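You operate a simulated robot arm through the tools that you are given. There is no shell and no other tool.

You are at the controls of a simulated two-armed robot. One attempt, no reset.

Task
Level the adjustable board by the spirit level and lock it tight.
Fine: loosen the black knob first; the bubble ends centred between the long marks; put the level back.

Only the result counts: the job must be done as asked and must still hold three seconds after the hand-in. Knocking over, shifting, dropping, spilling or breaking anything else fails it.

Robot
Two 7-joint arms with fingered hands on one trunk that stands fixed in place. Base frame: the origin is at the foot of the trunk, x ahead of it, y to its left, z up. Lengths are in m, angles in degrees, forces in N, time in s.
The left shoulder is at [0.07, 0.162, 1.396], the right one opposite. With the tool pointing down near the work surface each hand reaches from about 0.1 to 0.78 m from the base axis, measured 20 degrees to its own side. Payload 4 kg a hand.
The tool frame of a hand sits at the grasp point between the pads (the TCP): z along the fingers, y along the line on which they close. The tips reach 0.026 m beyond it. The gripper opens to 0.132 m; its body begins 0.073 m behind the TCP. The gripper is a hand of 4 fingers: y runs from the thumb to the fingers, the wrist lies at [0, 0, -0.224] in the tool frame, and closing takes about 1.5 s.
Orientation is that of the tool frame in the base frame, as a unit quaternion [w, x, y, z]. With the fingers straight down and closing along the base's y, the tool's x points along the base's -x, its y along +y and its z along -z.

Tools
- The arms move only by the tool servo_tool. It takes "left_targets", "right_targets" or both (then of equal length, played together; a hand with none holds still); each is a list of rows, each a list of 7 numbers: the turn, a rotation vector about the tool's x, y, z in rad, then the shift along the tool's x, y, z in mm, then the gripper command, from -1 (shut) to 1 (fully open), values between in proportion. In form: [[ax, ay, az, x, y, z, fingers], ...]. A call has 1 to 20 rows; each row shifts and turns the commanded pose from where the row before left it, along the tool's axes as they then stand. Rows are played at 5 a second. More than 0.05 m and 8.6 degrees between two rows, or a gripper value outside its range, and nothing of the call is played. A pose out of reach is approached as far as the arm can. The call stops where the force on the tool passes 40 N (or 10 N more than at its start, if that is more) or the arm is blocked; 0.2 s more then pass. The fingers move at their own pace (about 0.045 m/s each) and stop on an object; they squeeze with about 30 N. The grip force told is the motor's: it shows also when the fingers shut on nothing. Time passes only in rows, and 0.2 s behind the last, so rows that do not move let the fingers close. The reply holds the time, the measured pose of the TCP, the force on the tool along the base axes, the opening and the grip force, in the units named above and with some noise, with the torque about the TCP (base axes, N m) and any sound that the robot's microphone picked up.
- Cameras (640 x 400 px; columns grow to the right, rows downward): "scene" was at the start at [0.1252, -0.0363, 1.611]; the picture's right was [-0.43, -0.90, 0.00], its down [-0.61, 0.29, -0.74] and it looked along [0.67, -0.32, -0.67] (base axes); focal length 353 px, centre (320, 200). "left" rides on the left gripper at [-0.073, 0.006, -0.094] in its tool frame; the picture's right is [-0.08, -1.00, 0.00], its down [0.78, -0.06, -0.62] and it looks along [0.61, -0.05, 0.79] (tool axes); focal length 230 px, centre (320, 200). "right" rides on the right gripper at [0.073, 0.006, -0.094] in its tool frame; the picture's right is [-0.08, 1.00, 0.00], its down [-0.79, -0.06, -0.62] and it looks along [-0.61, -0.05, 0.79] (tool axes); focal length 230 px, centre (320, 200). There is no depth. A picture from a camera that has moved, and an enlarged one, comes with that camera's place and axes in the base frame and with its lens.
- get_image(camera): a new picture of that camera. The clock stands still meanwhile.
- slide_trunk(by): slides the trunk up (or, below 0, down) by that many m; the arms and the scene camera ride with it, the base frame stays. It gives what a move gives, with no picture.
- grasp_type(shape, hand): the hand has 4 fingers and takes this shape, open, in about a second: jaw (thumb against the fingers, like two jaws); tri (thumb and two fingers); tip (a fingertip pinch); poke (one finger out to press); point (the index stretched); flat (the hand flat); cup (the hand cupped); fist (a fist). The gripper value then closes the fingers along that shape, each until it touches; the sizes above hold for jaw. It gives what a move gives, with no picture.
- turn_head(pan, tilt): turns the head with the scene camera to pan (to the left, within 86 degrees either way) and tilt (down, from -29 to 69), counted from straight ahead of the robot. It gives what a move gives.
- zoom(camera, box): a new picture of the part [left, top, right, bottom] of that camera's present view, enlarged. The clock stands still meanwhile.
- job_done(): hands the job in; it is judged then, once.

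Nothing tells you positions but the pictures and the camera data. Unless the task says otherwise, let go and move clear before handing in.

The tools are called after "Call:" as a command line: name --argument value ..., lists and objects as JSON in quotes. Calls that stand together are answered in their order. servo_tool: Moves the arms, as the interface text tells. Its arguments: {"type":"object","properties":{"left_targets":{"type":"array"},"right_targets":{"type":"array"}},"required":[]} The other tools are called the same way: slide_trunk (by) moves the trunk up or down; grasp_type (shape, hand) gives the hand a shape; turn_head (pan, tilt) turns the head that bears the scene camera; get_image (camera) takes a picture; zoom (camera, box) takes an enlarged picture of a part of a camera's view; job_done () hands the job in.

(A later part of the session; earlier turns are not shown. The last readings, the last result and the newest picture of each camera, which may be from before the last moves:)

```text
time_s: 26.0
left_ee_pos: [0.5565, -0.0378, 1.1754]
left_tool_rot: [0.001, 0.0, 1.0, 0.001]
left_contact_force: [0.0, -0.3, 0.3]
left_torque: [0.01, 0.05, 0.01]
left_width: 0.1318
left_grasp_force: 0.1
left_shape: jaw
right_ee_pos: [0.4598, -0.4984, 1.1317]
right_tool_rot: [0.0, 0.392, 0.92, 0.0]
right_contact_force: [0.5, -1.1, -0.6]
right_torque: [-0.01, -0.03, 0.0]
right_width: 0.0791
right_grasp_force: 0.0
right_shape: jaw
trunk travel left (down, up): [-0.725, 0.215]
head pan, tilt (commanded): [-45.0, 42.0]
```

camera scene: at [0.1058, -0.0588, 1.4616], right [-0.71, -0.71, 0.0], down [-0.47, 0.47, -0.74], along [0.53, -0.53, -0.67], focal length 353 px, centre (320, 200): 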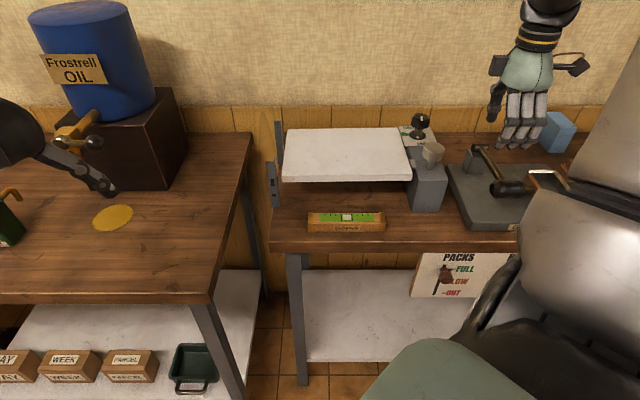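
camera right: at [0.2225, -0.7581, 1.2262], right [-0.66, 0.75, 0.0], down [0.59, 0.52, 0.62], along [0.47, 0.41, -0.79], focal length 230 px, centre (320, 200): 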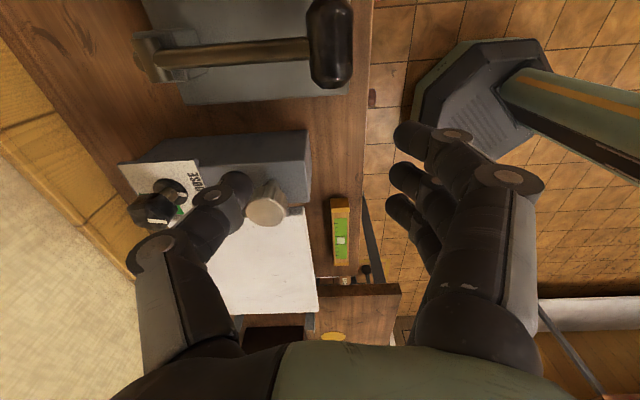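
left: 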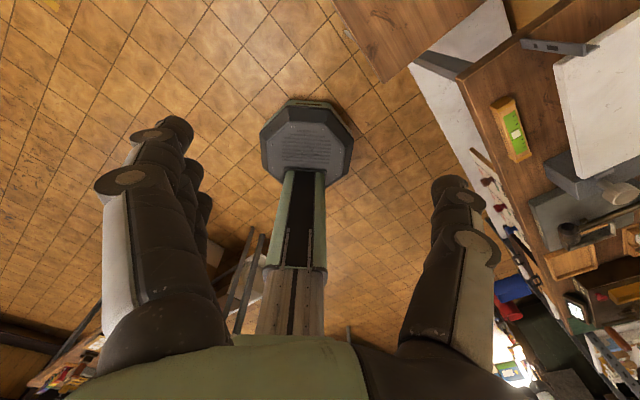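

Call:
servo_tool --right_targets '[[0, 0, 0.1409, 0, 0, 0, 0.2], [0, 0, 0.1409, 0, 0, 0, 0.2], [0, 0, 0.1409, 0, 0, 0, 0.2], [0, 0, 0.1409, 0, 0, 0, 0.2], [0, 0, 0.1409, 0, 0, 0, 0.2], [0, 0, 0.1409, 0, 0, 0, 0.2], [0, 0, 0.1409, 0, 0, 0, 0.2], [0, 0, 0.1409, 0, 0, 0, 0.2], [0, 0, 0.1409, 0, 0, 0, 0.2], [0, 0, 0.1409, 0, 0, 0, 0.2], [0, 0, 0.1409, 0, 0, 0, 0.2]]'

Call:
get_image --camera "right"

Call:
get_image --camera "scene"

```text
time_s: 28.4
left_ee_pos: [0.558, -0.038, 1.1737]
left_tool_rot: [0.0, 0.0, 1.0, 0.0]
left_contact_force: [0.8, -0.7, 0.2]
left_torque: [-0.03, -0.01, -0.01]
left_width: 0.1318
left_grasp_force: 0.0
left_shape: jaw
right_ee_pos: [0.4609, -0.4979, 1.1308]
right_tool_rot: [0.0, 0.923, 0.384, 0.0]
right_contact_force: [-0.1, -0.5, 0.4]
right_torque: [0.02, -0.04, 0.0]
right_width: 0.0789
right_grasp_force: 0.2
right_shape: jaw
trunk travel left (down, up): [-0.725, 0.215]
head pan, tilt (commanded): [-45.0, 42.0]
```

```text
taken
camera right: at [0.5171, -0.4508, 1.2237], right [0.65, -0.76, 0.0], down [-0.6, -0.51, 0.62], along [-0.47, -0.4, -0.79], focal length 230 px, centre (320, 200)
```

right: 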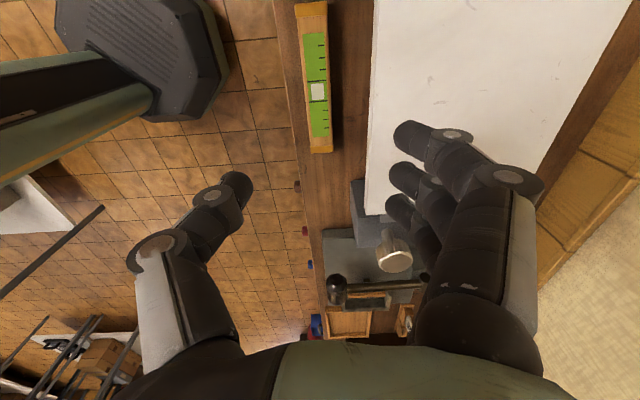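

```text
taken
camera scene: at [0.109, -0.0597, 1.4613], right [-0.71, -0.71, 0.0], down [-0.47, 0.47, -0.74], along [0.53, -0.53, -0.67], focal length 353 px, centre (320, 200)
```

scene: 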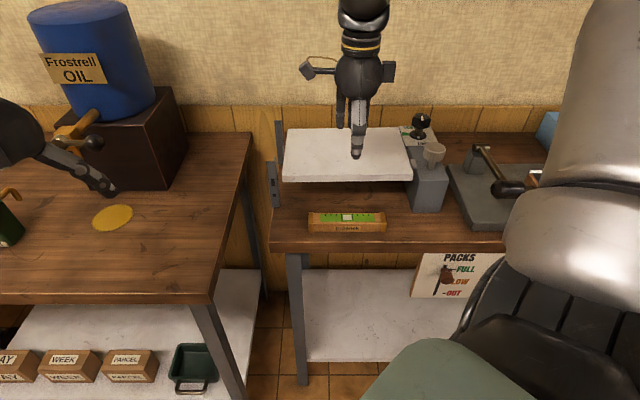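

The wrist reaches this orientation, with the fingers on the board side. I'll tilt the hand 10° toward me for clearance, narrow the opening to about 48 mm and go partway down over the level.

Call:
servo_tool --right_targets '[[0, 0, 0, 2.7, -6, 0, -0.1], [-0.0873, 0, 0, 0, 0, 0, -0.27], [-0.0873, 0, 0, 0, 0, 0, -0.27], [0, 0, 0, 0, -6.95, 39.4, -0.27], [0, 0, 0, 0, -6.95, 39.4, -0.27], [0, 0, 0, 0, -6.95, 39.4, -0.27]]'

Call:
get_image --camera "right"

Call:
zoom --camera "scene" --box '[270, 90, 430, 250]'

```text
time_s: 29.8
left_ee_pos: [0.5583, -0.0373, 1.1742]
left_tool_rot: [0.0, 0.0, 1.0, -0.001]
left_contact_force: [-0.3, 0.6, 0.7]
left_torque: [0.01, 0.05, 0.0]
left_width: 0.132
left_grasp_force: 0.1
left_shape: jaw
right_ee_pos: [0.4571, -0.4917, 1.0087]
right_tool_rot: [0.08, 0.919, 0.384, 0.034]
right_contact_force: [-0.3, 0.7, -0.4]
right_torque: [0.0, 0.03, -0.01]
right_width: 0.0487
right_grasp_force: 0.0
right_shape: jaw
trunk travel left (down, up): [-0.725, 0.215]
head pan, tilt (commanded): [-45.0, 42.0]
```

```text
taken
camera right: at [0.5019, -0.4327, 1.101], right [0.64, -0.75, 0.17], down [-0.67, -0.44, 0.6], along [-0.37, -0.5, -0.78], focal length 230 px, centre (320, 200)
```

right: 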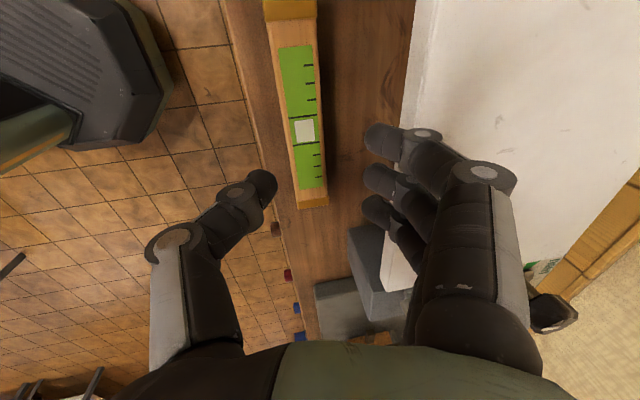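

```text
2.50 times, centred on (350, 170) of scene
camera zoom: at [0.1096, -0.0601, 1.4613], right [-0.71, -0.71, 0.0], down [-0.47, 0.47, -0.74], along [0.53, -0.53, -0.67], focal length 883 px, centre (245, 275)
```

zoom: 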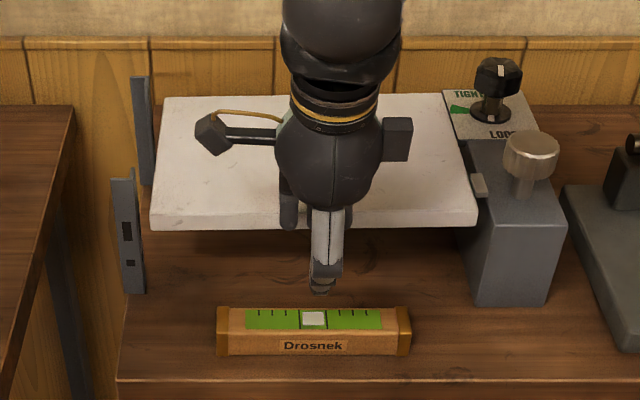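

Call:
servo_tool --right_targets '[[0, 0, 0, 0, -5.2, 29.5, -0.27], [0, 0, 0, 0, -5.2, 29.5, -0.27]]'

Call:
get_image --camera "right"

Call:
zoom --camera "scene" --box '[270, 90, 430, 250]'

```text
time_s: 30.4
left_ee_pos: [0.5587, -0.0387, 1.1736]
left_tool_rot: [-0.001, 0.0, 1.0, 0.001]
left_contact_force: [-0.1, 0.1, 0.6]
left_torque: [0.01, -0.01, 0.03]
left_width: 0.132
left_grasp_force: 0.1
left_shape: jaw
right_ee_pos: [0.4592, -0.4936, 0.9505]
right_tool_rot: [0.08, 0.919, 0.384, 0.033]
right_contact_force: [-0.3, 0.3, -0.1]
right_torque: [0.01, 0.0, 0.0]
right_width: 0.0488
right_grasp_force: 0.0
right_shape: jaw
trunk travel left (down, up): [-0.725, 0.215]
head pan, tilt (commanded): [-45.0, 42.0]
```

```text
taken
camera right: at [0.5036, -0.4336, 1.0421], right [0.64, -0.75, 0.17], down [-0.67, -0.44, 0.6], along [-0.37, -0.5, -0.78], focal length 230 px, centre (320, 200)
```

right: 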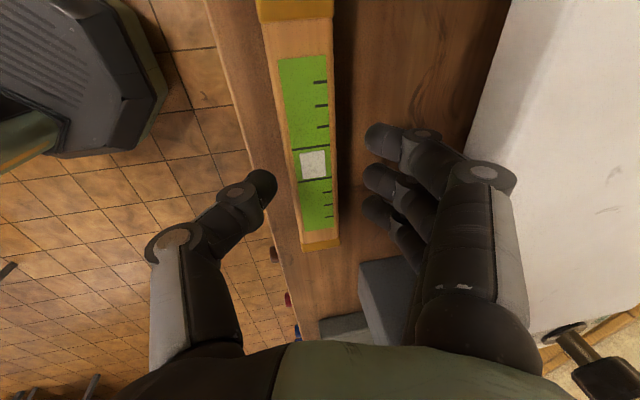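

```text
2.50 times, centred on (350, 170) of scene
camera zoom: at [0.11, -0.0605, 1.4612], right [-0.71, -0.71, 0.0], down [-0.47, 0.47, -0.74], along [0.52, -0.53, -0.67], focal length 883 px, centre (245, 275)
```

zoom: 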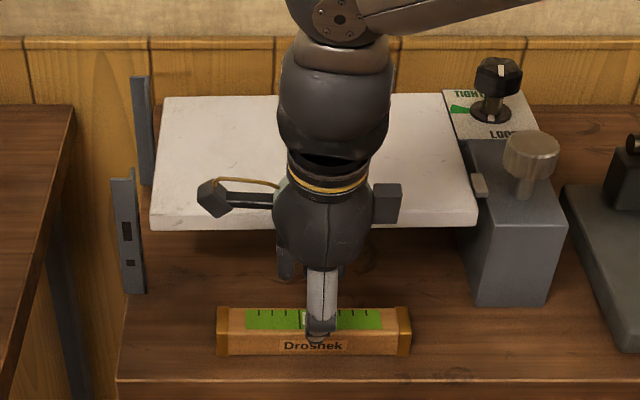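

The finger knuckles bulge about 48 mm outside the pads, too much for the gap behind the level, so I back off upward. I'll look at other hand shapes that may be slimmer.

Call:
servo_tool --right_targets '[[0, 0, 0, 0, 7, -39.4, -0.27], [0, 0, 0, 0, 7, -39.4, -0.27], [0, 0, 0, 0, 7, -39.4, -0.27], [0, 0, 0, 0, 7, -39.4, -0.27]]'

Call:
grasp_type --hand "right" --shape "tip"

Call:
get_image --camera "right"

Call:
zoom --camera "scene" --box '[280, 20, 440, 180]'

```text
time_s: 31.4
left_ee_pos: [0.5565, -0.0359, 1.1757]
left_tool_rot: [0.0, 0.0, 1.0, 0.0]
left_contact_force: [1.1, 0.0, -0.3]
left_torque: [-0.02, 0.01, 0.01]
left_width: 0.1319
left_grasp_force: 0.0
left_shape: jaw
right_ee_pos: [0.4561, -0.4933, 1.1105]
right_tool_rot: [0.081, 0.919, 0.383, 0.034]
right_contact_force: [0.6, -0.2, -0.1]
right_torque: [0.01, 0.0, -0.02]
right_width: 0.0487
right_grasp_force: 0.1
right_shape: jaw
trunk travel left (down, up): [-0.725, 0.215]
head pan, tilt (commanded): [-45.0, 42.0]
```

```text
time_s: 32.3
left_ee_pos: [0.5575, -0.0378, 1.1746]
left_tool_rot: [0.0, 0.001, 1.0, 0.001]
left_contact_force: [0.1, -0.1, -0.4]
left_torque: [-0.02, 0.01, -0.02]
left_width: 0.1317
left_grasp_force: 0.1
left_shape: jaw
right_ee_pos: [0.4569, -0.4943, 1.1099]
right_tool_rot: [0.081, 0.92, 0.383, 0.034]
right_contact_force: [0.7, 1.1, -0.3]
right_torque: [0.0, -0.01, 0.02]
right_width: 0.1318
right_grasp_force: 0.0
right_shape: tip
trunk travel left (down, up): [-0.725, 0.215]
head pan, tilt (commanded): [-45.0, 42.0]
```

```text
taken
camera right: at [0.5021, -0.4352, 1.2021], right [0.64, -0.75, 0.17], down [-0.67, -0.44, 0.6], along [-0.37, -0.5, -0.78], focal length 230 px, centre (320, 200)
```

right: 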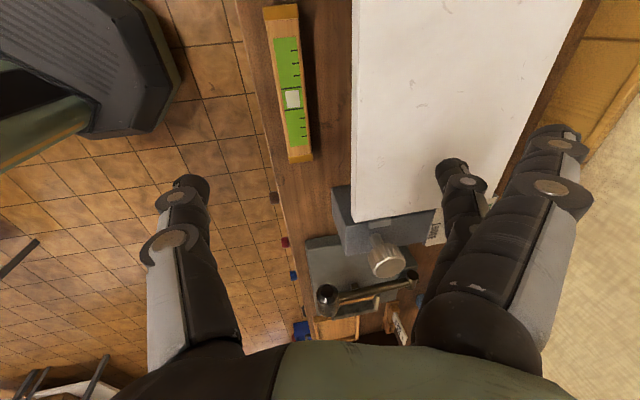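

```text
2.50 times, centred on (360, 100) of scene
camera zoom: at [0.1092, -0.0599, 1.4613], right [-0.71, -0.71, 0.0], down [-0.47, 0.47, -0.74], along [0.53, -0.53, -0.67], focal length 883 px, centre (220, 450)
```

zoom: 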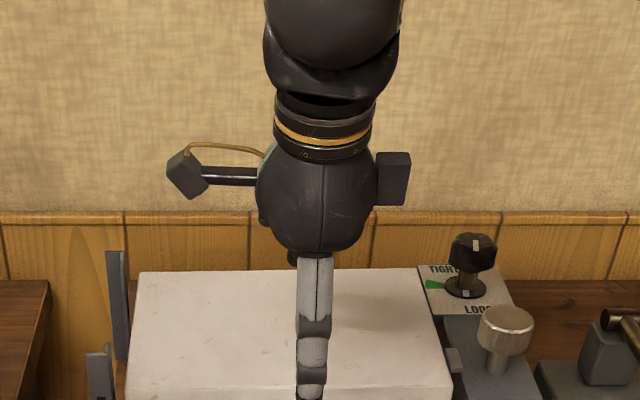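

Call:
grasp_type --hand "right" --shape "poke"

Call:
get_image --camera "right"

Call:
zoom --camera "scene" --box '[280, 20, 440, 180]'

```text
time_s: 33.2
left_ee_pos: [0.5568, -0.0381, 1.1753]
left_tool_rot: [0.0, 0.0, 1.0, 0.001]
left_contact_force: [0.5, -0.5, 0.0]
left_torque: [0.01, 0.04, 0.01]
left_width: 0.1316
left_grasp_force: 0.1
left_shape: jaw
right_ee_pos: [0.4578, -0.4947, 1.1095]
right_tool_rot: [0.081, 0.919, 0.384, 0.034]
right_contact_force: [-0.2, -0.4, -0.2]
right_torque: [0.0, -0.01, -0.02]
right_width: 0.0003
right_grasp_force: 0.0
right_shape: poke
trunk travel left (down, up): [-0.725, 0.215]
head pan, tilt (commanded): [-45.0, 42.0]
```

```text
taken
camera right: at [0.5019, -0.435, 1.2023], right [0.64, -0.75, 0.17], down [-0.67, -0.44, 0.6], along [-0.37, -0.5, -0.78], focal length 230 px, centre (320, 200)
```

right: 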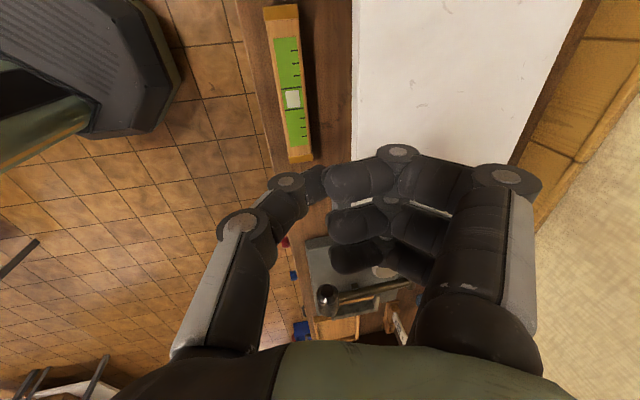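

```text
2.50 times, centred on (360, 100) of scene
camera zoom: at [0.109, -0.0596, 1.4613], right [-0.71, -0.71, 0.0], down [-0.47, 0.47, -0.74], along [0.53, -0.53, -0.67], focal length 883 px, centre (220, 450)
```

zoom: 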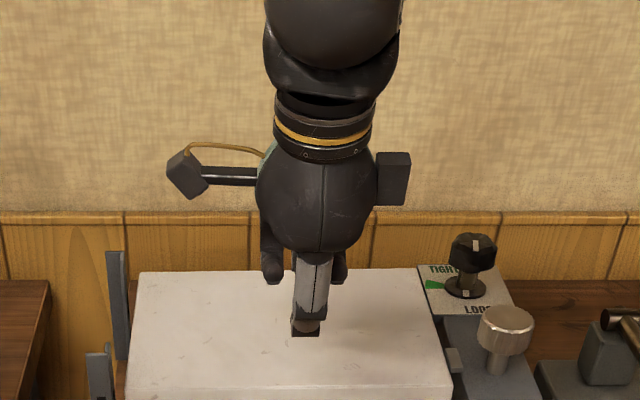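

Call:
grasp_type --hand "right" --shape "point"

Call:
get_image --camera "right"

Call:
zoom --camera "scene" --box '[280, 20, 440, 180]'

```text
time_s: 34.1
left_ee_pos: [0.5582, -0.0371, 1.1752]
left_tool_rot: [0.001, 0.0, 1.0, 0.0]
left_contact_force: [-0.7, -0.2, 0.2]
left_torque: [0.0, -0.03, -0.03]
left_width: 0.1319
left_grasp_force: 0.0
left_shape: jaw
right_ee_pos: [0.4572, -0.4947, 1.1102]
right_tool_rot: [0.08, 0.919, 0.384, 0.033]
right_contact_force: [-0.7, -1.0, -0.4]
right_torque: [0.02, 0.01, 0.0]
right_width: 0.126
right_grasp_force: 0.0
right_shape: point
trunk travel left (down, up): [-0.725, 0.215]
head pan, tilt (commanded): [-45.0, 42.0]
```

```text
taken
camera right: at [0.5019, -0.435, 1.2023], right [0.64, -0.75, 0.17], down [-0.67, -0.44, 0.6], along [-0.37, -0.5, -0.78], focal length 230 px, centre (320, 200)
```

right: 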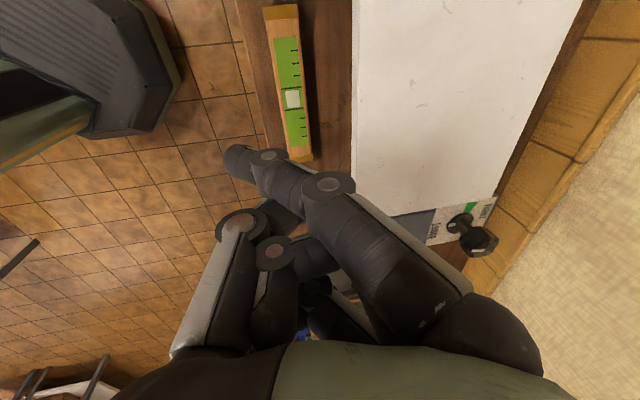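

```text
2.50 times, centred on (360, 100) of scene
camera zoom: at [0.109, -0.0596, 1.4613], right [-0.71, -0.71, 0.0], down [-0.47, 0.47, -0.74], along [0.53, -0.53, -0.67], focal length 883 px, centre (220, 450)
```

zoom: 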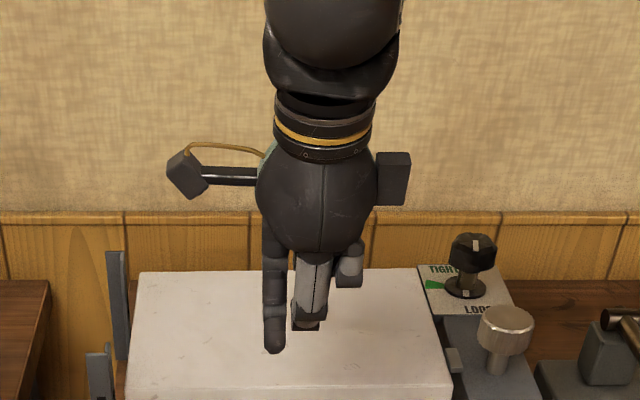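

The "point" shape isn't helpful either. I'll check the "flat" shape, whose straight fingers could draw the level a little forward to make room.

Call:
grasp_type --hand "right" --shape "flat"

Call:
get_image --camera "right"

Call:
zoom --camera "scene" --box '[280, 20, 440, 180]'

```text
time_s: 35.0
left_ee_pos: [0.5567, -0.0382, 1.1754]
left_tool_rot: [0.0, 0.0, 1.0, 0.0]
left_contact_force: [-0.2, -1.2, 0.5]
left_torque: [-0.02, -0.01, 0.03]
left_width: 0.1318
left_grasp_force: 0.1
left_shape: jaw
right_ee_pos: [0.4568, -0.494, 1.1101]
right_tool_rot: [0.08, 0.919, 0.385, 0.033]
right_contact_force: [0.5, 0.4, -0.3]
right_torque: [0.04, 0.0, 0.02]
right_width: 0.1262
right_grasp_force: 0.0
right_shape: flat
trunk travel left (down, up): [-0.725, 0.215]
head pan, tilt (commanded): [-45.0, 42.0]
```

```text
taken
camera right: at [0.5019, -0.435, 1.2023], right [0.64, -0.75, 0.17], down [-0.67, -0.44, 0.6], along [-0.37, -0.5, -0.78], focal length 230 px, centre (320, 200)
```

right: 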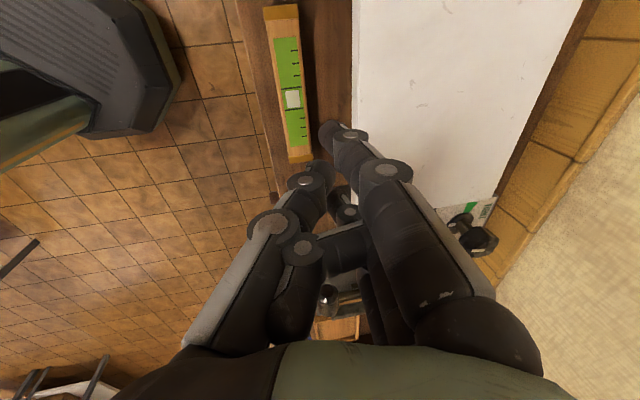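

```text
2.50 times, centred on (360, 100) of scene
camera zoom: at [0.109, -0.0596, 1.4613], right [-0.71, -0.71, 0.0], down [-0.47, 0.47, -0.74], along [0.53, -0.53, -0.67], focal length 883 px, centre (220, 450)
```

zoom: 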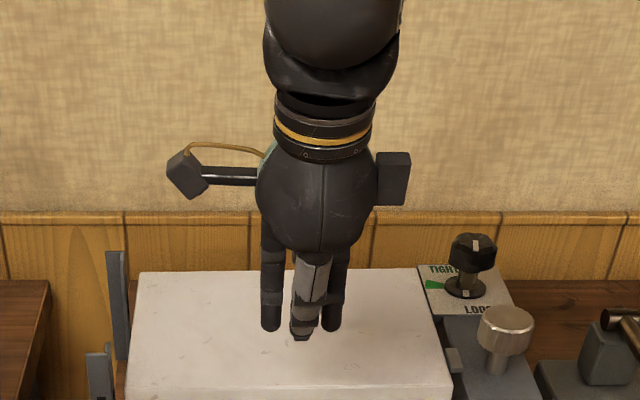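

Call:
servo_tool --right_targets '[[0, 0, 0, 0, 0, 0, 1], [0, 0, 0, 0, 0, 0, 1], [0, 0, 0, 0, 0, 0, 1], [0, 0, 0, 0, 0, 0, 1], [0, 0, 0, 0, 0, 0, 1]]'

Call:
get_image --camera "right"

Call:
zoom --camera "scene" --box '[280, 20, 440, 180]'

```text
time_s: 36.2
left_ee_pos: [0.5578, -0.0363, 1.1749]
left_tool_rot: [0.001, 0.0, 1.0, 0.0]
left_contact_force: [0.0, 0.3, -1.1]
left_torque: [0.04, 0.01, 0.0]
left_width: 0.1317
left_grasp_force: 0.0
left_shape: jaw
right_ee_pos: [0.4572, -0.4944, 1.1104]
right_tool_rot: [0.08, 0.919, 0.384, 0.034]
right_contact_force: [-1.0, -0.4, -0.6]
right_torque: [-0.02, -0.01, 0.03]
right_width: 0.126
right_grasp_force: 0.2
right_shape: flat
trunk travel left (down, up): [-0.725, 0.215]
head pan, tilt (commanded): [-45.0, 42.0]
```

```text
taken
camera right: at [0.5019, -0.435, 1.2026], right [0.64, -0.75, 0.17], down [-0.67, -0.44, 0.6], along [-0.37, -0.5, -0.78], focal length 230 px, centre (320, 200)
```

right: 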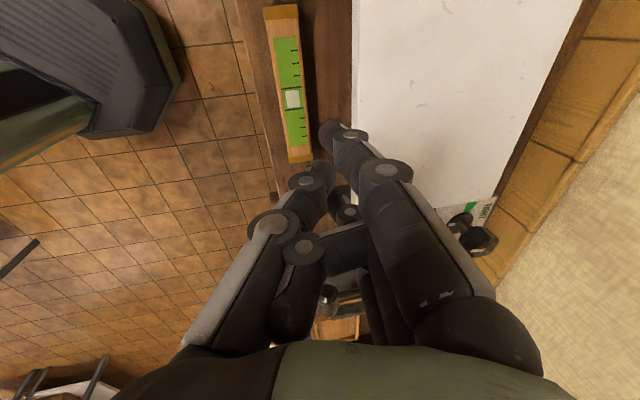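

```text
2.50 times, centred on (360, 100) of scene
camera zoom: at [0.109, -0.0596, 1.4613], right [-0.71, -0.71, 0.0], down [-0.47, 0.47, -0.74], along [0.53, -0.53, -0.67], focal length 883 px, centre (220, 450)
```

zoom: 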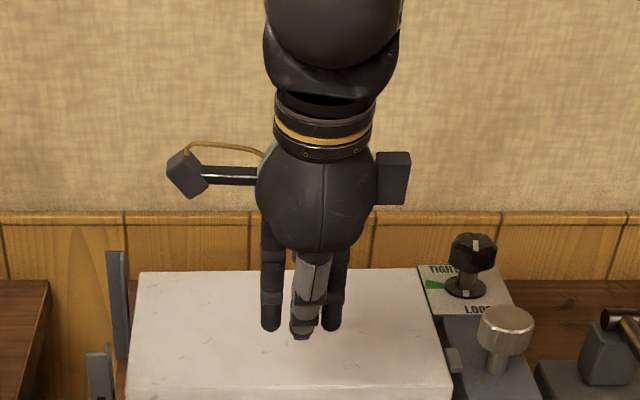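

The other shapes are bulky too. Best option: in the "point" shape with the hand turned 180°, the stretched index slants over the level, away from the board, and can hook its back edge to draw it forward about 20 mm. I'll go back to jaw first and turn the hand.

Call:
grasp_type --hand "right" --shape "jaw"

Call:
servo_tool --right_targets '[[0.0873, 0, 0, 0, 0, -20, 1], [0.0873, 0, 0, 0, 0, -20, 1], [0, 0, -0.1428, 0, 0, 0, 1], [0, 0, -0.1428, 0, 0, 0, 1], [0, 0, -0.1428, 0, 0, 0, 1], [0, 0, -0.1428, 0, 0, 0, 1], [0, 0, -0.1428, 0, 0, 0, 1], [0, 0, -0.1428, 0, 0, 0, 1], [0, 0, -0.1428, 0, 0, 0, 1], [0, 0, -0.1428, 0, 0, 0, 1], [0, 0, -0.1428, 0, 0, 0, 1], [0, 0, -0.1428, 0, 0, 0, 1], [0, 0, -0.1428, 0, 0, 0, 1]]'

Call:
servo_tool --right_targets '[[0, 0, -0.1428, 0, 0, 0, 1], [0, 0, -0.1428, 0, 0, 0, 1], [0, 0, -0.1428, 0, 0, 0, 1], [0, 0, -0.1428, 0, 0, 0, 1], [0, 0, -0.1428, 0, 0, 0, 1], [0, 0, -0.1428, 0, 0, 0, 1], [0, 0, -0.1428, 0, 0, 0, 1], [0, 0, -0.1428, 0, 0, 0, 1], [0, 0, -0.1428, 0, 0, 0, 1], [0, 0, -0.1428, 0, 0, 0, 1], [0, 0, -0.1428, 0, 0, 0, 1]]'

Call:
grasp_type --hand "right" --shape "point"

Call:
get_image --camera "right"

Call:
get_image --camera "scene"

```text
time_s: 37.1
left_ee_pos: [0.5589, -0.0378, 1.1747]
left_tool_rot: [0.0, 0.0, 1.0, 0.0]
left_contact_force: [-0.3, 0.1, 0.2]
left_torque: [0.0, 0.0, -0.01]
left_width: 0.132
left_grasp_force: 0.0
left_shape: jaw
right_ee_pos: [0.456, -0.4942, 1.1103]
right_tool_rot: [0.08, 0.919, 0.384, 0.034]
right_contact_force: [-0.4, 0.1, -0.1]
right_torque: [0.0, -0.01, -0.01]
right_width: 0.1321
right_grasp_force: 0.1
right_shape: jaw
trunk travel left (down, up): [-0.725, 0.215]
head pan, tilt (commanded): [-45.0, 42.0]
```

```text
time_s: 39.9
left_ee_pos: [0.5579, -0.0373, 1.175]
left_tool_rot: [0.001, 0.0, 1.0, 0.0]
left_contact_force: [0.4, 0.9, -0.6]
left_torque: [0.03, 0.02, -0.01]
left_width: 0.1316
left_grasp_force: 0.1
left_shape: jaw
right_ee_pos: [0.4537, -0.4874, 1.1518]
right_tool_rot: [-0.001, 0.379, 0.925, 0.0]
right_contact_force: [0.1, 0.7, -0.2]
right_torque: [-0.01, -0.02, 0.02]
right_width: 0.1319
right_grasp_force: 0.2
right_shape: jaw
trunk travel left (down, up): [-0.725, 0.215]
head pan, tilt (commanded): [-45.0, 42.0]
```

```text
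time_s: 42.3
left_ee_pos: [0.5578, -0.0385, 1.1753]
left_tool_rot: [-0.001, 0.0, 1.0, 0.0]
left_contact_force: [0.6, -0.5, 0.3]
left_torque: [-0.02, -0.01, 0.04]
left_width: 0.1318
left_grasp_force: 0.0
left_shape: jaw
right_ee_pos: [0.4536, -0.4874, 1.1499]
right_tool_rot: [0.0, -0.386, 0.922, 0.0]
right_contact_force: [0.1, -0.1, 1.1]
right_torque: [0.0, -0.01, -0.03]
right_width: 0.1316
right_grasp_force: 0.0
right_shape: jaw
trunk travel left (down, up): [-0.725, 0.215]
head pan, tilt (commanded): [-45.0, 42.0]
```

```text
time_s: 43.2
left_ee_pos: [0.5574, -0.0376, 1.1748]
left_tool_rot: [-0.001, 0.0, 1.0, 0.0]
left_contact_force: [-0.2, -0.3, 0.0]
left_torque: [0.0, -0.02, 0.03]
left_width: 0.1319
left_grasp_force: 0.1
left_shape: jaw
right_ee_pos: [0.4538, -0.4879, 1.1508]
right_tool_rot: [0.0, -0.384, 0.923, 0.001]
right_contact_force: [0.2, 0.4, -0.1]
right_torque: [0.02, 0.0, 0.01]
right_width: 0.1265
right_grasp_force: 0.0
right_shape: point
trunk travel left (down, up): [-0.725, 0.215]
head pan, tilt (commanded): [-45.0, 42.0]
```

```text
taken
camera right: at [0.3993, -0.5362, 1.2429], right [-0.65, 0.76, 0.0], down [0.6, 0.51, 0.62], along [0.47, 0.4, -0.79], focal length 230 px, centre (320, 200)
```

right: 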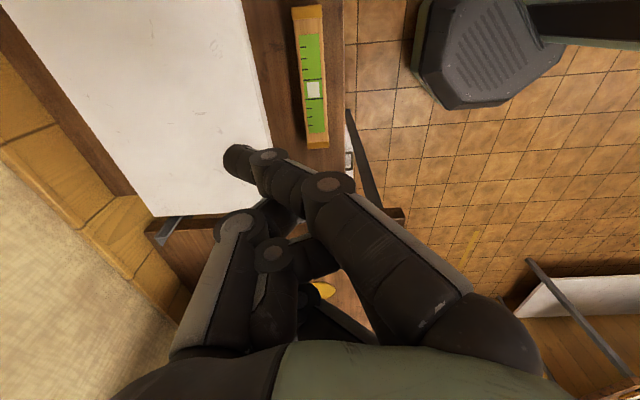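

```text
taken
camera scene: at [0.109, -0.0596, 1.4613], right [-0.71, -0.71, 0.0], down [-0.47, 0.47, -0.74], along [0.53, -0.53, -0.67], focal length 353 px, centre (320, 200)
```

scene: 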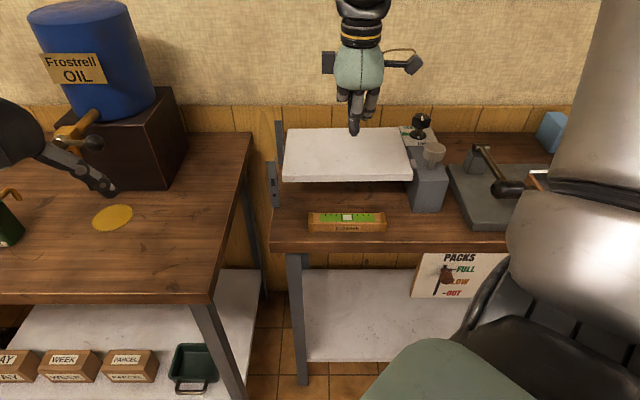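

Call:
zoom --camera "scene" --box '[310, 30, 410, 140]'

Call:
zoom --camera "right" --box '[170, 60, 390, 320]'

```text
3.64 times, centred on (360, 85) of scene
camera zoom: at [0.109, -0.0596, 1.4613], right [-0.71, -0.71, 0.0], down [-0.47, 0.47, -0.74], along [0.53, -0.53, -0.67], focal length 1284 px, centre (174, 618)
```

zoom: 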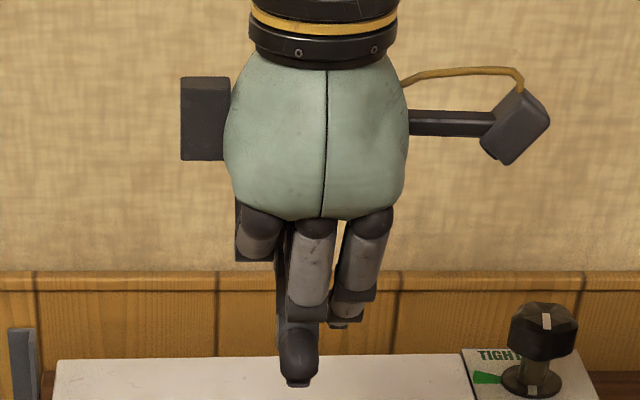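

```text
1.54 times, centred on (280, 190) of right
camera zoom: at [0.3993, -0.5362, 1.2429], right [-0.65, 0.76, 0.0], down [0.6, 0.51, 0.62], along [0.47, 0.4, -0.79], focal length 354 px, centre (382, 215)
```

zoom: 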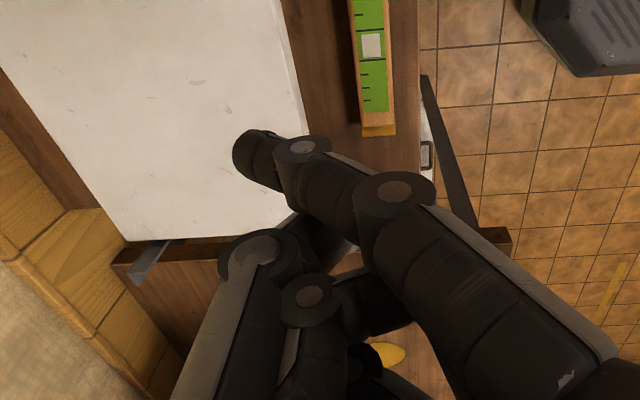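

In this shape the thumb is stretched straight down on the far side (toward the board), slim enough to fit the gap. I'll lower it toward the gap and check the alignment.

Call:
servo_tool --right_targets '[[0, 0, 0, 0, -8, 35, 1], [0, 0, 0, 0, 0, 38, 1], [0, 0, 0, 0, 0, 38, 1]]'

Call:
zoom --camera "scene" --box '[270, 90, 430, 250]'

Call:
get_image --camera "right"

```text
time_s: 44.0
left_ee_pos: [0.5577, -0.0385, 1.1747]
left_tool_rot: [0.0, 0.0, 1.0, 0.001]
left_contact_force: [0.1, 0.2, -0.4]
left_torque: [0.03, 0.0, -0.02]
left_width: 0.1319
left_grasp_force: 0.1
left_shape: jaw
right_ee_pos: [0.4595, -0.4921, 1.0383]
right_tool_rot: [0.0, -0.385, 0.923, 0.0]
right_contact_force: [0.7, 0.1, 0.4]
right_torque: [-0.02, 0.03, -0.02]
right_width: 0.126
right_grasp_force: 0.1
right_shape: point
trunk travel left (down, up): [-0.725, 0.215]
head pan, tilt (commanded): [-45.0, 42.0]
```

```text
2.50 times, centred on (350, 170) of scene
camera zoom: at [0.1094, -0.0602, 1.4613], right [-0.71, -0.71, 0.0], down [-0.47, 0.47, -0.74], along [0.53, -0.53, -0.67], focal length 883 px, centre (245, 275)
```

zoom: 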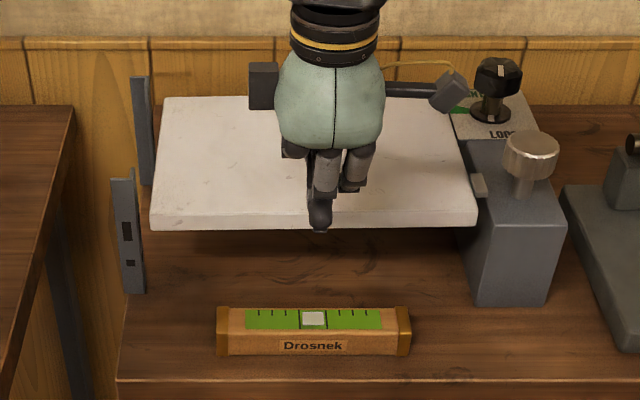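

```text
taken
camera right: at [0.4042, -0.5413, 1.1311], right [-0.65, 0.76, 0.0], down [0.6, 0.51, 0.62], along [0.47, 0.4, -0.79], focal length 230 px, centre (320, 200)
```

right: 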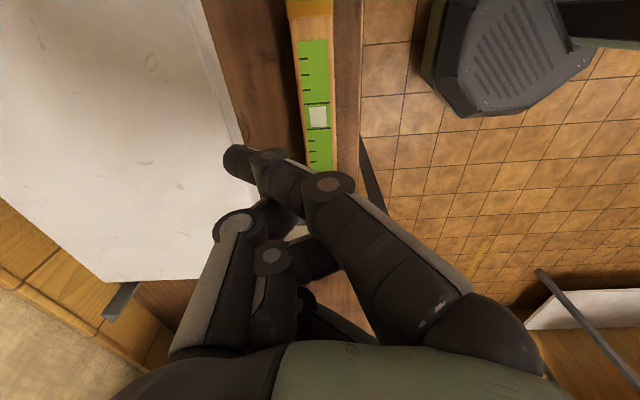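

This shape's geometry is unclear, so I won't risk it. A simpler way: with the jaw closed and turned so its width runs along the level, press lightly on the level's top and drag it forward by friction. I'll raise, change shape and turn.

Call:
servo_tool --right_targets '[[0, 0, 0, 0, 0, -45, 1], [0, 0, 0, 0, 0, -45, 1]]'

Call:
grasp_type --hand "right" --shape "jaw"

Call:
servo_tool --right_targets '[[0, 0, 0.1428, 0, 0, 0, 1], [0, 0, 0.1428, 0, 0, 0, 1], [0, 0, 0.1428, 0, 0, 0, 0.5], [0, 0, 0.1428, 0, 0, 0, 0], [0, 0, 0.1428, 0, 0, 0, -0.5], [0, 0, 0.1428, 0, 0, 0, -0.8], [0, 0, 0.1428, 0, 0, 0, -0.8], [0, 0, 0.1428, 0, 0, 0, -0.8], [0, 0, 0.1428, 0, 0, 0, -0.8], [0, 0, 0.1428, 0, 0, 0, -0.8], [0, 0, 0.1428, 0, 0, 0, -0.8]]'

Call:
get_image --camera "right"

Call:
get_image --camera "scene"

```text
time_s: 44.6
left_ee_pos: [0.5581, -0.0363, 1.1758]
left_tool_rot: [0.0, 0.0, 1.0, -0.001]
left_contact_force: [-0.4, 0.6, 0.3]
left_torque: [-0.02, -0.03, -0.03]
left_width: 0.1318
left_grasp_force: 0.1
left_shape: jaw
right_ee_pos: [0.459, -0.4934, 1.132]
right_tool_rot: [0.0, -0.385, 0.923, 0.0]
right_contact_force: [-0.6, -0.5, 0.4]
right_torque: [0.01, 0.01, -0.03]
right_width: 0.1261
right_grasp_force: 0.1
right_shape: point
trunk travel left (down, up): [-0.725, 0.215]
head pan, tilt (commanded): [-45.0, 42.0]
```

```text
time_s: 45.5
left_ee_pos: [0.5585, -0.0388, 1.1743]
left_tool_rot: [0.001, 0.0, 1.0, 0.0]
left_contact_force: [0.4, -0.3, 0.6]
left_torque: [0.0, -0.03, 0.01]
left_width: 0.1319
left_grasp_force: 0.0
left_shape: jaw
right_ee_pos: [0.4594, -0.4955, 1.1316]
right_tool_rot: [0.001, -0.384, 0.923, 0.0]
right_contact_force: [1.0, -0.2, -0.4]
right_torque: [0.03, 0.03, 0.03]
right_width: 0.1319
right_grasp_force: 0.1
right_shape: jaw
trunk travel left (down, up): [-0.725, 0.215]
head pan, tilt (commanded): [-45.0, 42.0]
```

```text
time_s: 47.9
left_ee_pos: [0.5568, -0.0377, 1.1749]
left_tool_rot: [0.0, 0.0, 1.0, 0.0]
left_contact_force: [-0.1, -0.8, -0.9]
left_torque: [-0.01, 0.01, 0.03]
left_width: 0.1316
left_grasp_force: 0.2
left_shape: jaw
right_ee_pos: [0.4589, -0.4928, 1.1293]
right_tool_rot: [0.0, 0.381, 0.924, 0.0]
right_contact_force: [-0.3, 0.1, -1.2]
right_torque: [-0.02, -0.02, 0.01]
right_width: 0.0138
right_grasp_force: 0.0
right_shape: jaw
trunk travel left (down, up): [-0.725, 0.215]
head pan, tilt (commanded): [-45.0, 42.0]
```

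```text
taken
camera right: at [0.4128, -0.4386, 1.2224], right [0.76, 0.65, 0.0], down [0.51, -0.6, 0.62], along [0.4, -0.47, -0.79], focal length 230 px, centre (320, 200)
```

right: 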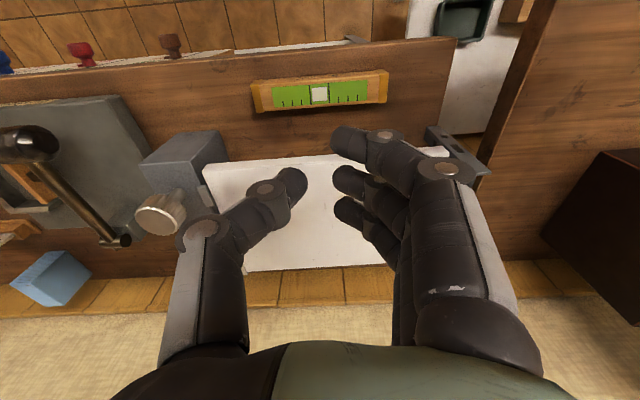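

```text
taken
camera scene: at [0.1091, -0.0598, 1.4613], right [-0.71, -0.71, 0.0], down [-0.47, 0.47, -0.74], along [0.53, -0.53, -0.67], focal length 353 px, centre (320, 200)
```

scene: 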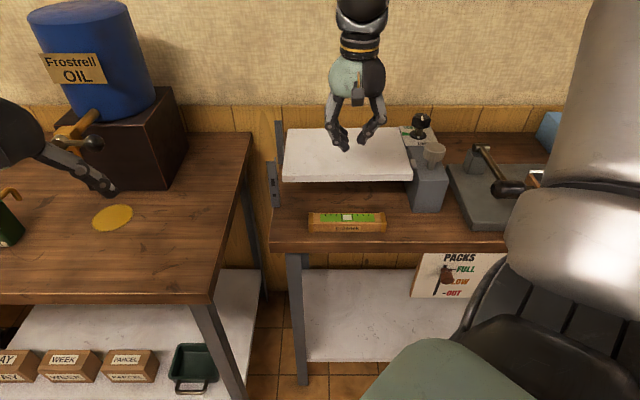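

Call:
servo_tool --right_targets '[[0, 0, 0, 0, 0, 45, -1], [0, 0, 0, 0, 0, 45, -1], [0, 0, 0, 0, 0, 45, -1], [0, 0, 0, 0, 0, 40, -1], [0, 0, 0, 0, 0, 8, -1]]'

Call:
get_image --camera "right"

Call:
zoom --camera "scene" --box '[270, 90, 430, 250]'

```text
time_s: 49.1
left_ee_pos: [0.5577, -0.0366, 1.175]
left_tool_rot: [0.0, 0.0, 1.0, 0.0]
left_contact_force: [-0.1, -0.5, 0.1]
left_torque: [0.01, 0.0, -0.04]
left_width: 0.1319
left_grasp_force: 0.1
left_shape: jaw
right_ee_pos: [0.459, -0.4934, 0.9461]
right_tool_rot: [-0.001, 0.381, 0.925, 0.0]
right_contact_force: [0.2, -0.5, -0.2]
right_torque: [-0.02, -0.01, 0.01]
right_width: 0.0
right_grasp_force: 30.5
right_shape: jaw
trunk travel left (down, up): [-0.725, 0.215]
head pan, tilt (commanded): [-45.0, 42.0]
```

```text
taken
camera right: at [0.4119, -0.4386, 1.0388], right [0.76, 0.65, 0.0], down [0.51, -0.6, 0.62], along [0.4, -0.47, -0.79], focal length 230 px, centre (320, 200)
```

right: 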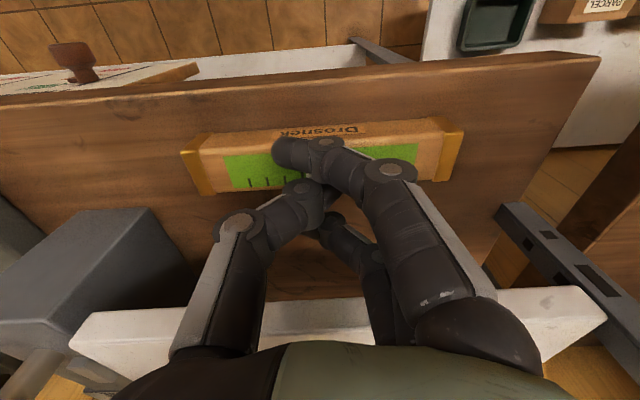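

```text
2.50 times, centred on (350, 170) of scene
camera zoom: at [0.1089, -0.0594, 1.4614], right [-0.71, -0.71, 0.0], down [-0.47, 0.47, -0.74], along [0.53, -0.53, -0.67], focal length 883 px, centre (245, 275)
```

zoom: 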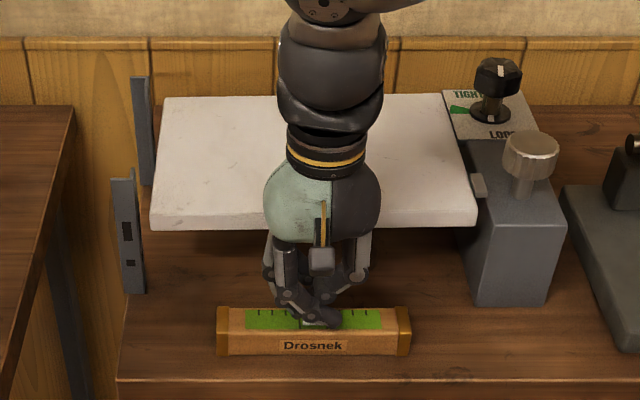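

Call:
servo_tool --right_targets '[[0, 0, 0, 0, 0, 4, -1], [0, 0, 0, 0, 0, 3, -1], [0, 0, 0, 0, 0, 2, -1]]'

```text
time_s: 49.9
left_ee_pos: [0.5571, -0.0362, 1.1753]
left_tool_rot: [0.0, -0.001, 1.0, -0.001]
left_contact_force: [-0.2, 0.4, 0.1]
left_torque: [-0.01, 0.01, 0.01]
left_width: 0.1315
left_grasp_force: 0.0
left_shape: jaw
right_ee_pos: [0.4599, -0.4936, 0.941]
right_tool_rot: [0.002, 0.381, 0.925, 0.0]
right_contact_force: [-1.1, -2.9, 18.6]
right_torque: [0.04, -0.1, -0.02]
right_width: 0.0
right_grasp_force: 30.2
right_shape: jaw
trunk travel left (down, up): [-0.725, 0.215]
head pan, tilt (commanded): [-45.0, 42.0]
```

Contact with the level's top is firm (18 N). I ease it to about 10 N and drag it 20 mm toward me in small steps.

Call:
servo_tool --right_targets '[[0, 0, 0, 0, 0, -1.5, -1], [0, 0, 0, 4, 0, 0, -1], [0, 0, 0, 4, 0, 0, -1], [0, 0, 0, 4, 0, 0, -1], [0, 0, 0, 4, 0, 0, -1], [0, 0, 0, 4, 0, 0, -1]]'

Call:
get_image --camera "right"

Call:
zoom --camera "scene" --box '[270, 90, 430, 250]'

```text
time_s: 51.3
left_ee_pos: [0.5561, -0.0341, 1.1755]
left_tool_rot: [0.0, 0.0, 1.0, 0.0]
left_contact_force: [-0.2, -0.2, -0.4]
left_torque: [-0.02, -0.02, 0.01]
left_width: 0.1317
left_grasp_force: 0.1
left_shape: jaw
right_ee_pos: [0.4432, -0.4783, 0.9423]
right_tool_rot: [0.0, 0.38, 0.925, 0.0]
right_contact_force: [1.0, 3.0, 22.5]
right_torque: [0.25, -0.33, 0.01]
right_width: 0.0
right_grasp_force: 29.6
right_shape: jaw
trunk travel left (down, up): [-0.725, 0.215]
head pan, tilt (commanded): [-45.0, 42.0]
```

```text
taken
camera right: at [0.3966, -0.4221, 1.034], right [0.76, 0.65, 0.0], down [0.51, -0.59, 0.62], along [0.4, -0.47, -0.79], focal length 230 px, centre (320, 200)
```

right: 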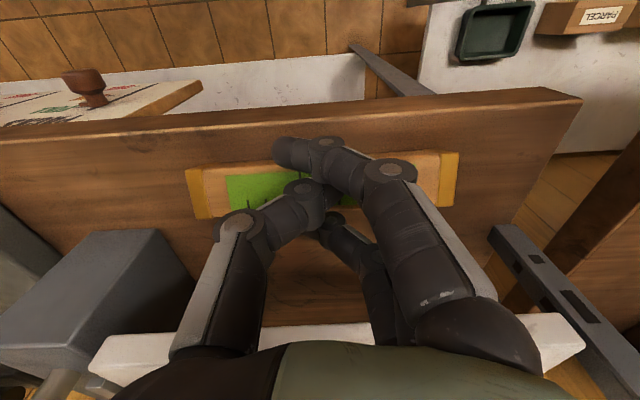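

```text
2.50 times, centred on (350, 170) of scene
camera zoom: at [0.1067, -0.0563, 1.4617], right [-0.71, -0.71, 0.0], down [-0.47, 0.47, -0.74], along [0.53, -0.53, -0.67], focal length 883 px, centre (245, 275)
```

zoom: 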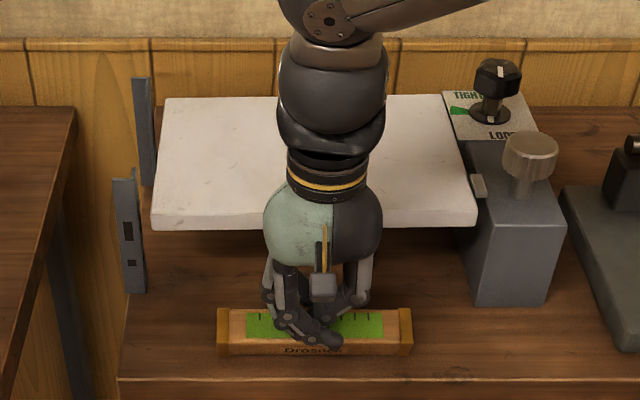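

The finger slipped over the top without moving the level, so friction alone is not enough. I lift off and look again.

Call:
servo_tool --right_targets '[[0, 0, 0, 0, 0, -30, -1], [0, 0, 0, 0, 0, -45, -1], [0, 0, 0, 0, 0, -45, -1], [0, 0, 0, 0, 0, -45, -1]]'

Call:
zoom --camera "scene" --box '[270, 90, 430, 250]'

Call:
get_image --camera "right"

```text
time_s: 52.3
left_ee_pos: [0.5563, -0.0364, 1.175]
left_tool_rot: [0.0, 0.0, 1.0, 0.0]
left_contact_force: [0.1, -0.1, 0.1]
left_torque: [-0.03, -0.01, 0.0]
left_width: 0.1315
left_grasp_force: 0.1
left_shape: jaw
right_ee_pos: [0.4445, -0.4826, 1.1046]
right_tool_rot: [-0.001, 0.382, 0.924, 0.001]
right_contact_force: [0.3, 0.4, 0.5]
right_torque: [0.02, -0.03, -0.03]
right_width: 0.0
right_grasp_force: 29.5
right_shape: jaw
trunk travel left (down, up): [-0.725, 0.215]
head pan, tilt (commanded): [-45.0, 42.0]
```

```text
2.50 times, centred on (350, 170) of scene
camera zoom: at [0.1082, -0.0586, 1.4614], right [-0.71, -0.71, 0.0], down [-0.47, 0.47, -0.74], along [0.53, -0.53, -0.67], focal length 883 px, centre (245, 275)
```

zoom: 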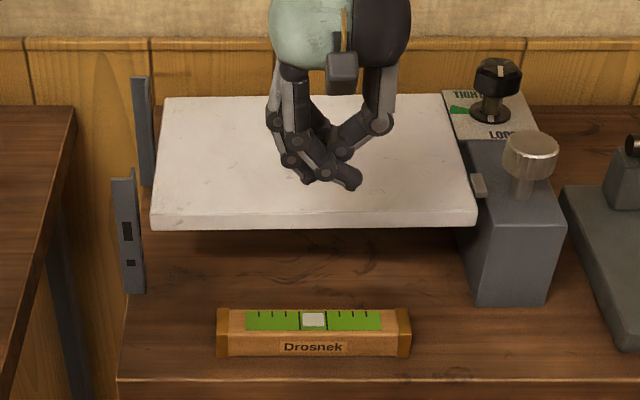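

```text
taken
camera right: at [0.3983, -0.4263, 1.1975], right [0.76, 0.65, 0.0], down [0.52, -0.6, 0.62], along [0.4, -0.47, -0.79], focal length 230 px, centre (320, 200)
```

right: 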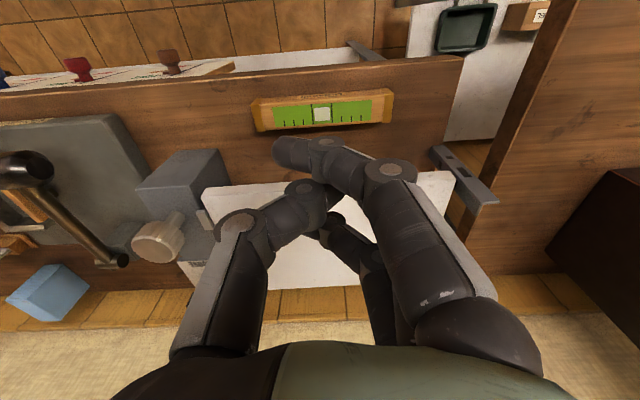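

The level is still where it was. Better plan: open the jaw, roll the hand about 45° so the thumb alone dips into the gap behind the level while the rest of the hand stays above the board, then pull it forward. I set this posture up high first.

Call:
servo_tool --right_targets '[[0, 0, 0, 0, 0, -40, 0], [0, -0.0873, 0, 0, 0, -20, 1], [0, -0.0873, 0, 0, 0, 0, 1], [-0.131, 0, 0, 0, 0, 0, 1], [-0.131, 0, 0, 0, 0, 0, 1], [-0.131, 0, 0, 0, 0, 0, 1], [-0.131, 0, 0, 0, 0, 0, 1], [-0.131, 0, 0, 0, 0, 0, 1], [-0.131, 0, 0, 0, 0, 0, 1]]'

Call:
get_image --camera "scene"

Call:
get_image --camera "right"

```text
time_s: 54.3
left_ee_pos: [0.5572, -0.0373, 1.1744]
left_tool_rot: [0.0, -0.001, 1.0, -0.001]
left_contact_force: [0.5, 0.5, -0.5]
left_torque: [0.0, -0.01, 0.0]
left_width: 0.1317
left_grasp_force: 0.1
left_shape: jaw
right_ee_pos: [0.4436, -0.4799, 1.1646]
right_tool_rot: [0.22, 0.318, 0.863, 0.324]
right_contact_force: [0.6, -0.4, -0.8]
right_torque: [0.0, -0.03, 0.01]
right_width: 0.1319
right_grasp_force: 0.0
right_shape: jaw
trunk travel left (down, up): [-0.725, 0.215]
head pan, tilt (commanded): [-45.0, 42.0]
```

```text
taken
camera scene: at [0.1083, -0.0603, 1.4614], right [-0.71, -0.71, 0.0], down [-0.47, 0.47, -0.74], along [0.53, -0.52, -0.67], focal length 353 px, centre (320, 200)
```

scene: 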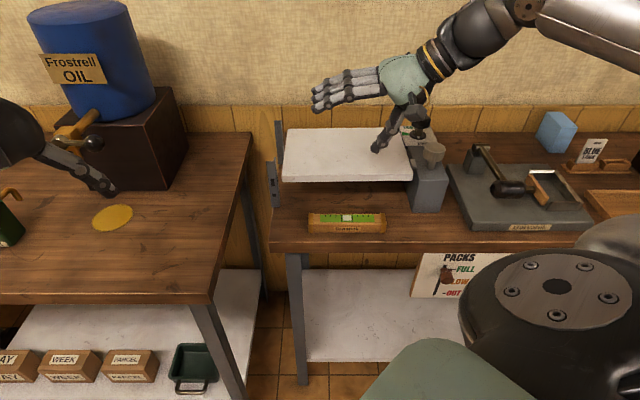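

```text
taken
camera right: at [0.3419, -0.4653, 1.22], right [0.46, 0.53, 0.71], down [0.16, -0.84, 0.52], along [0.87, -0.12, -0.47], focal length 230 px, centre (320, 200)
```

right: 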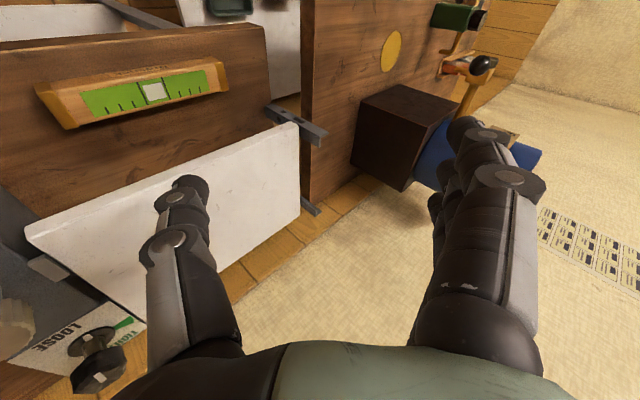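

The posture works: the thumb alone points down, its tip where my model predicts. I move it over the gap and go partway down.

Call:
servo_tool --right_targets '[[0, 0, 0, -23.7, 12.3, 18.4, 1], [0, 0, 0, -23.7, 12.3, 18.4, 1], [0, 0, 0, 6.95, -27.97, 27.67, 1], [0, 0, 0, 6.95, -27.97, 27.67, 1], [0, 0, 0, 3.5, -14, 13.8, 1]]'

Call:
zoom --camera "scene" --box '[270, 90, 430, 250]'

Call:
get_image --camera "right"

```text
time_s: 55.5
left_ee_pos: [0.5583, -0.0386, 1.1754]
left_tool_rot: [-0.001, 0.0, 1.0, 0.0]
left_contact_force: [0.6, -1.3, 0.5]
left_torque: [-0.02, 0.04, 0.0]
left_width: 0.1318
left_grasp_force: 0.0
left_shape: jaw
right_ee_pos: [0.5116, -0.4849, 1.0636]
right_tool_rot: [0.219, 0.319, 0.863, 0.324]
right_contact_force: [-0.4, -0.1, 1.2]
right_torque: [0.01, 0.05, 0.02]
right_width: 0.1318
right_grasp_force: 0.1
right_shape: jaw
trunk travel left (down, up): [-0.725, 0.215]
head pan, tilt (commanded): [-45.0, 42.0]
```

```text
2.50 times, centred on (350, 170) of scene
camera zoom: at [0.1097, -0.06, 1.4613], right [-0.71, -0.71, 0.0], down [-0.47, 0.47, -0.74], along [0.53, -0.53, -0.67], focal length 883 px, centre (245, 275)
```

zoom: 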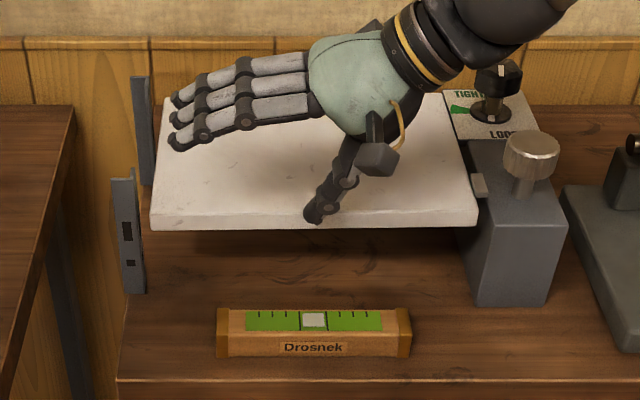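

```text
taken
camera right: at [0.4081, -0.4691, 1.1184], right [0.46, 0.53, 0.71], down [0.16, -0.84, 0.52], along [0.87, -0.13, -0.47], focal length 230 px, centre (320, 200)
```

right: 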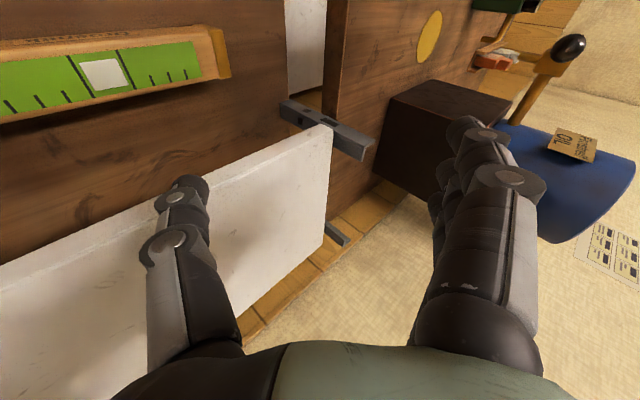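

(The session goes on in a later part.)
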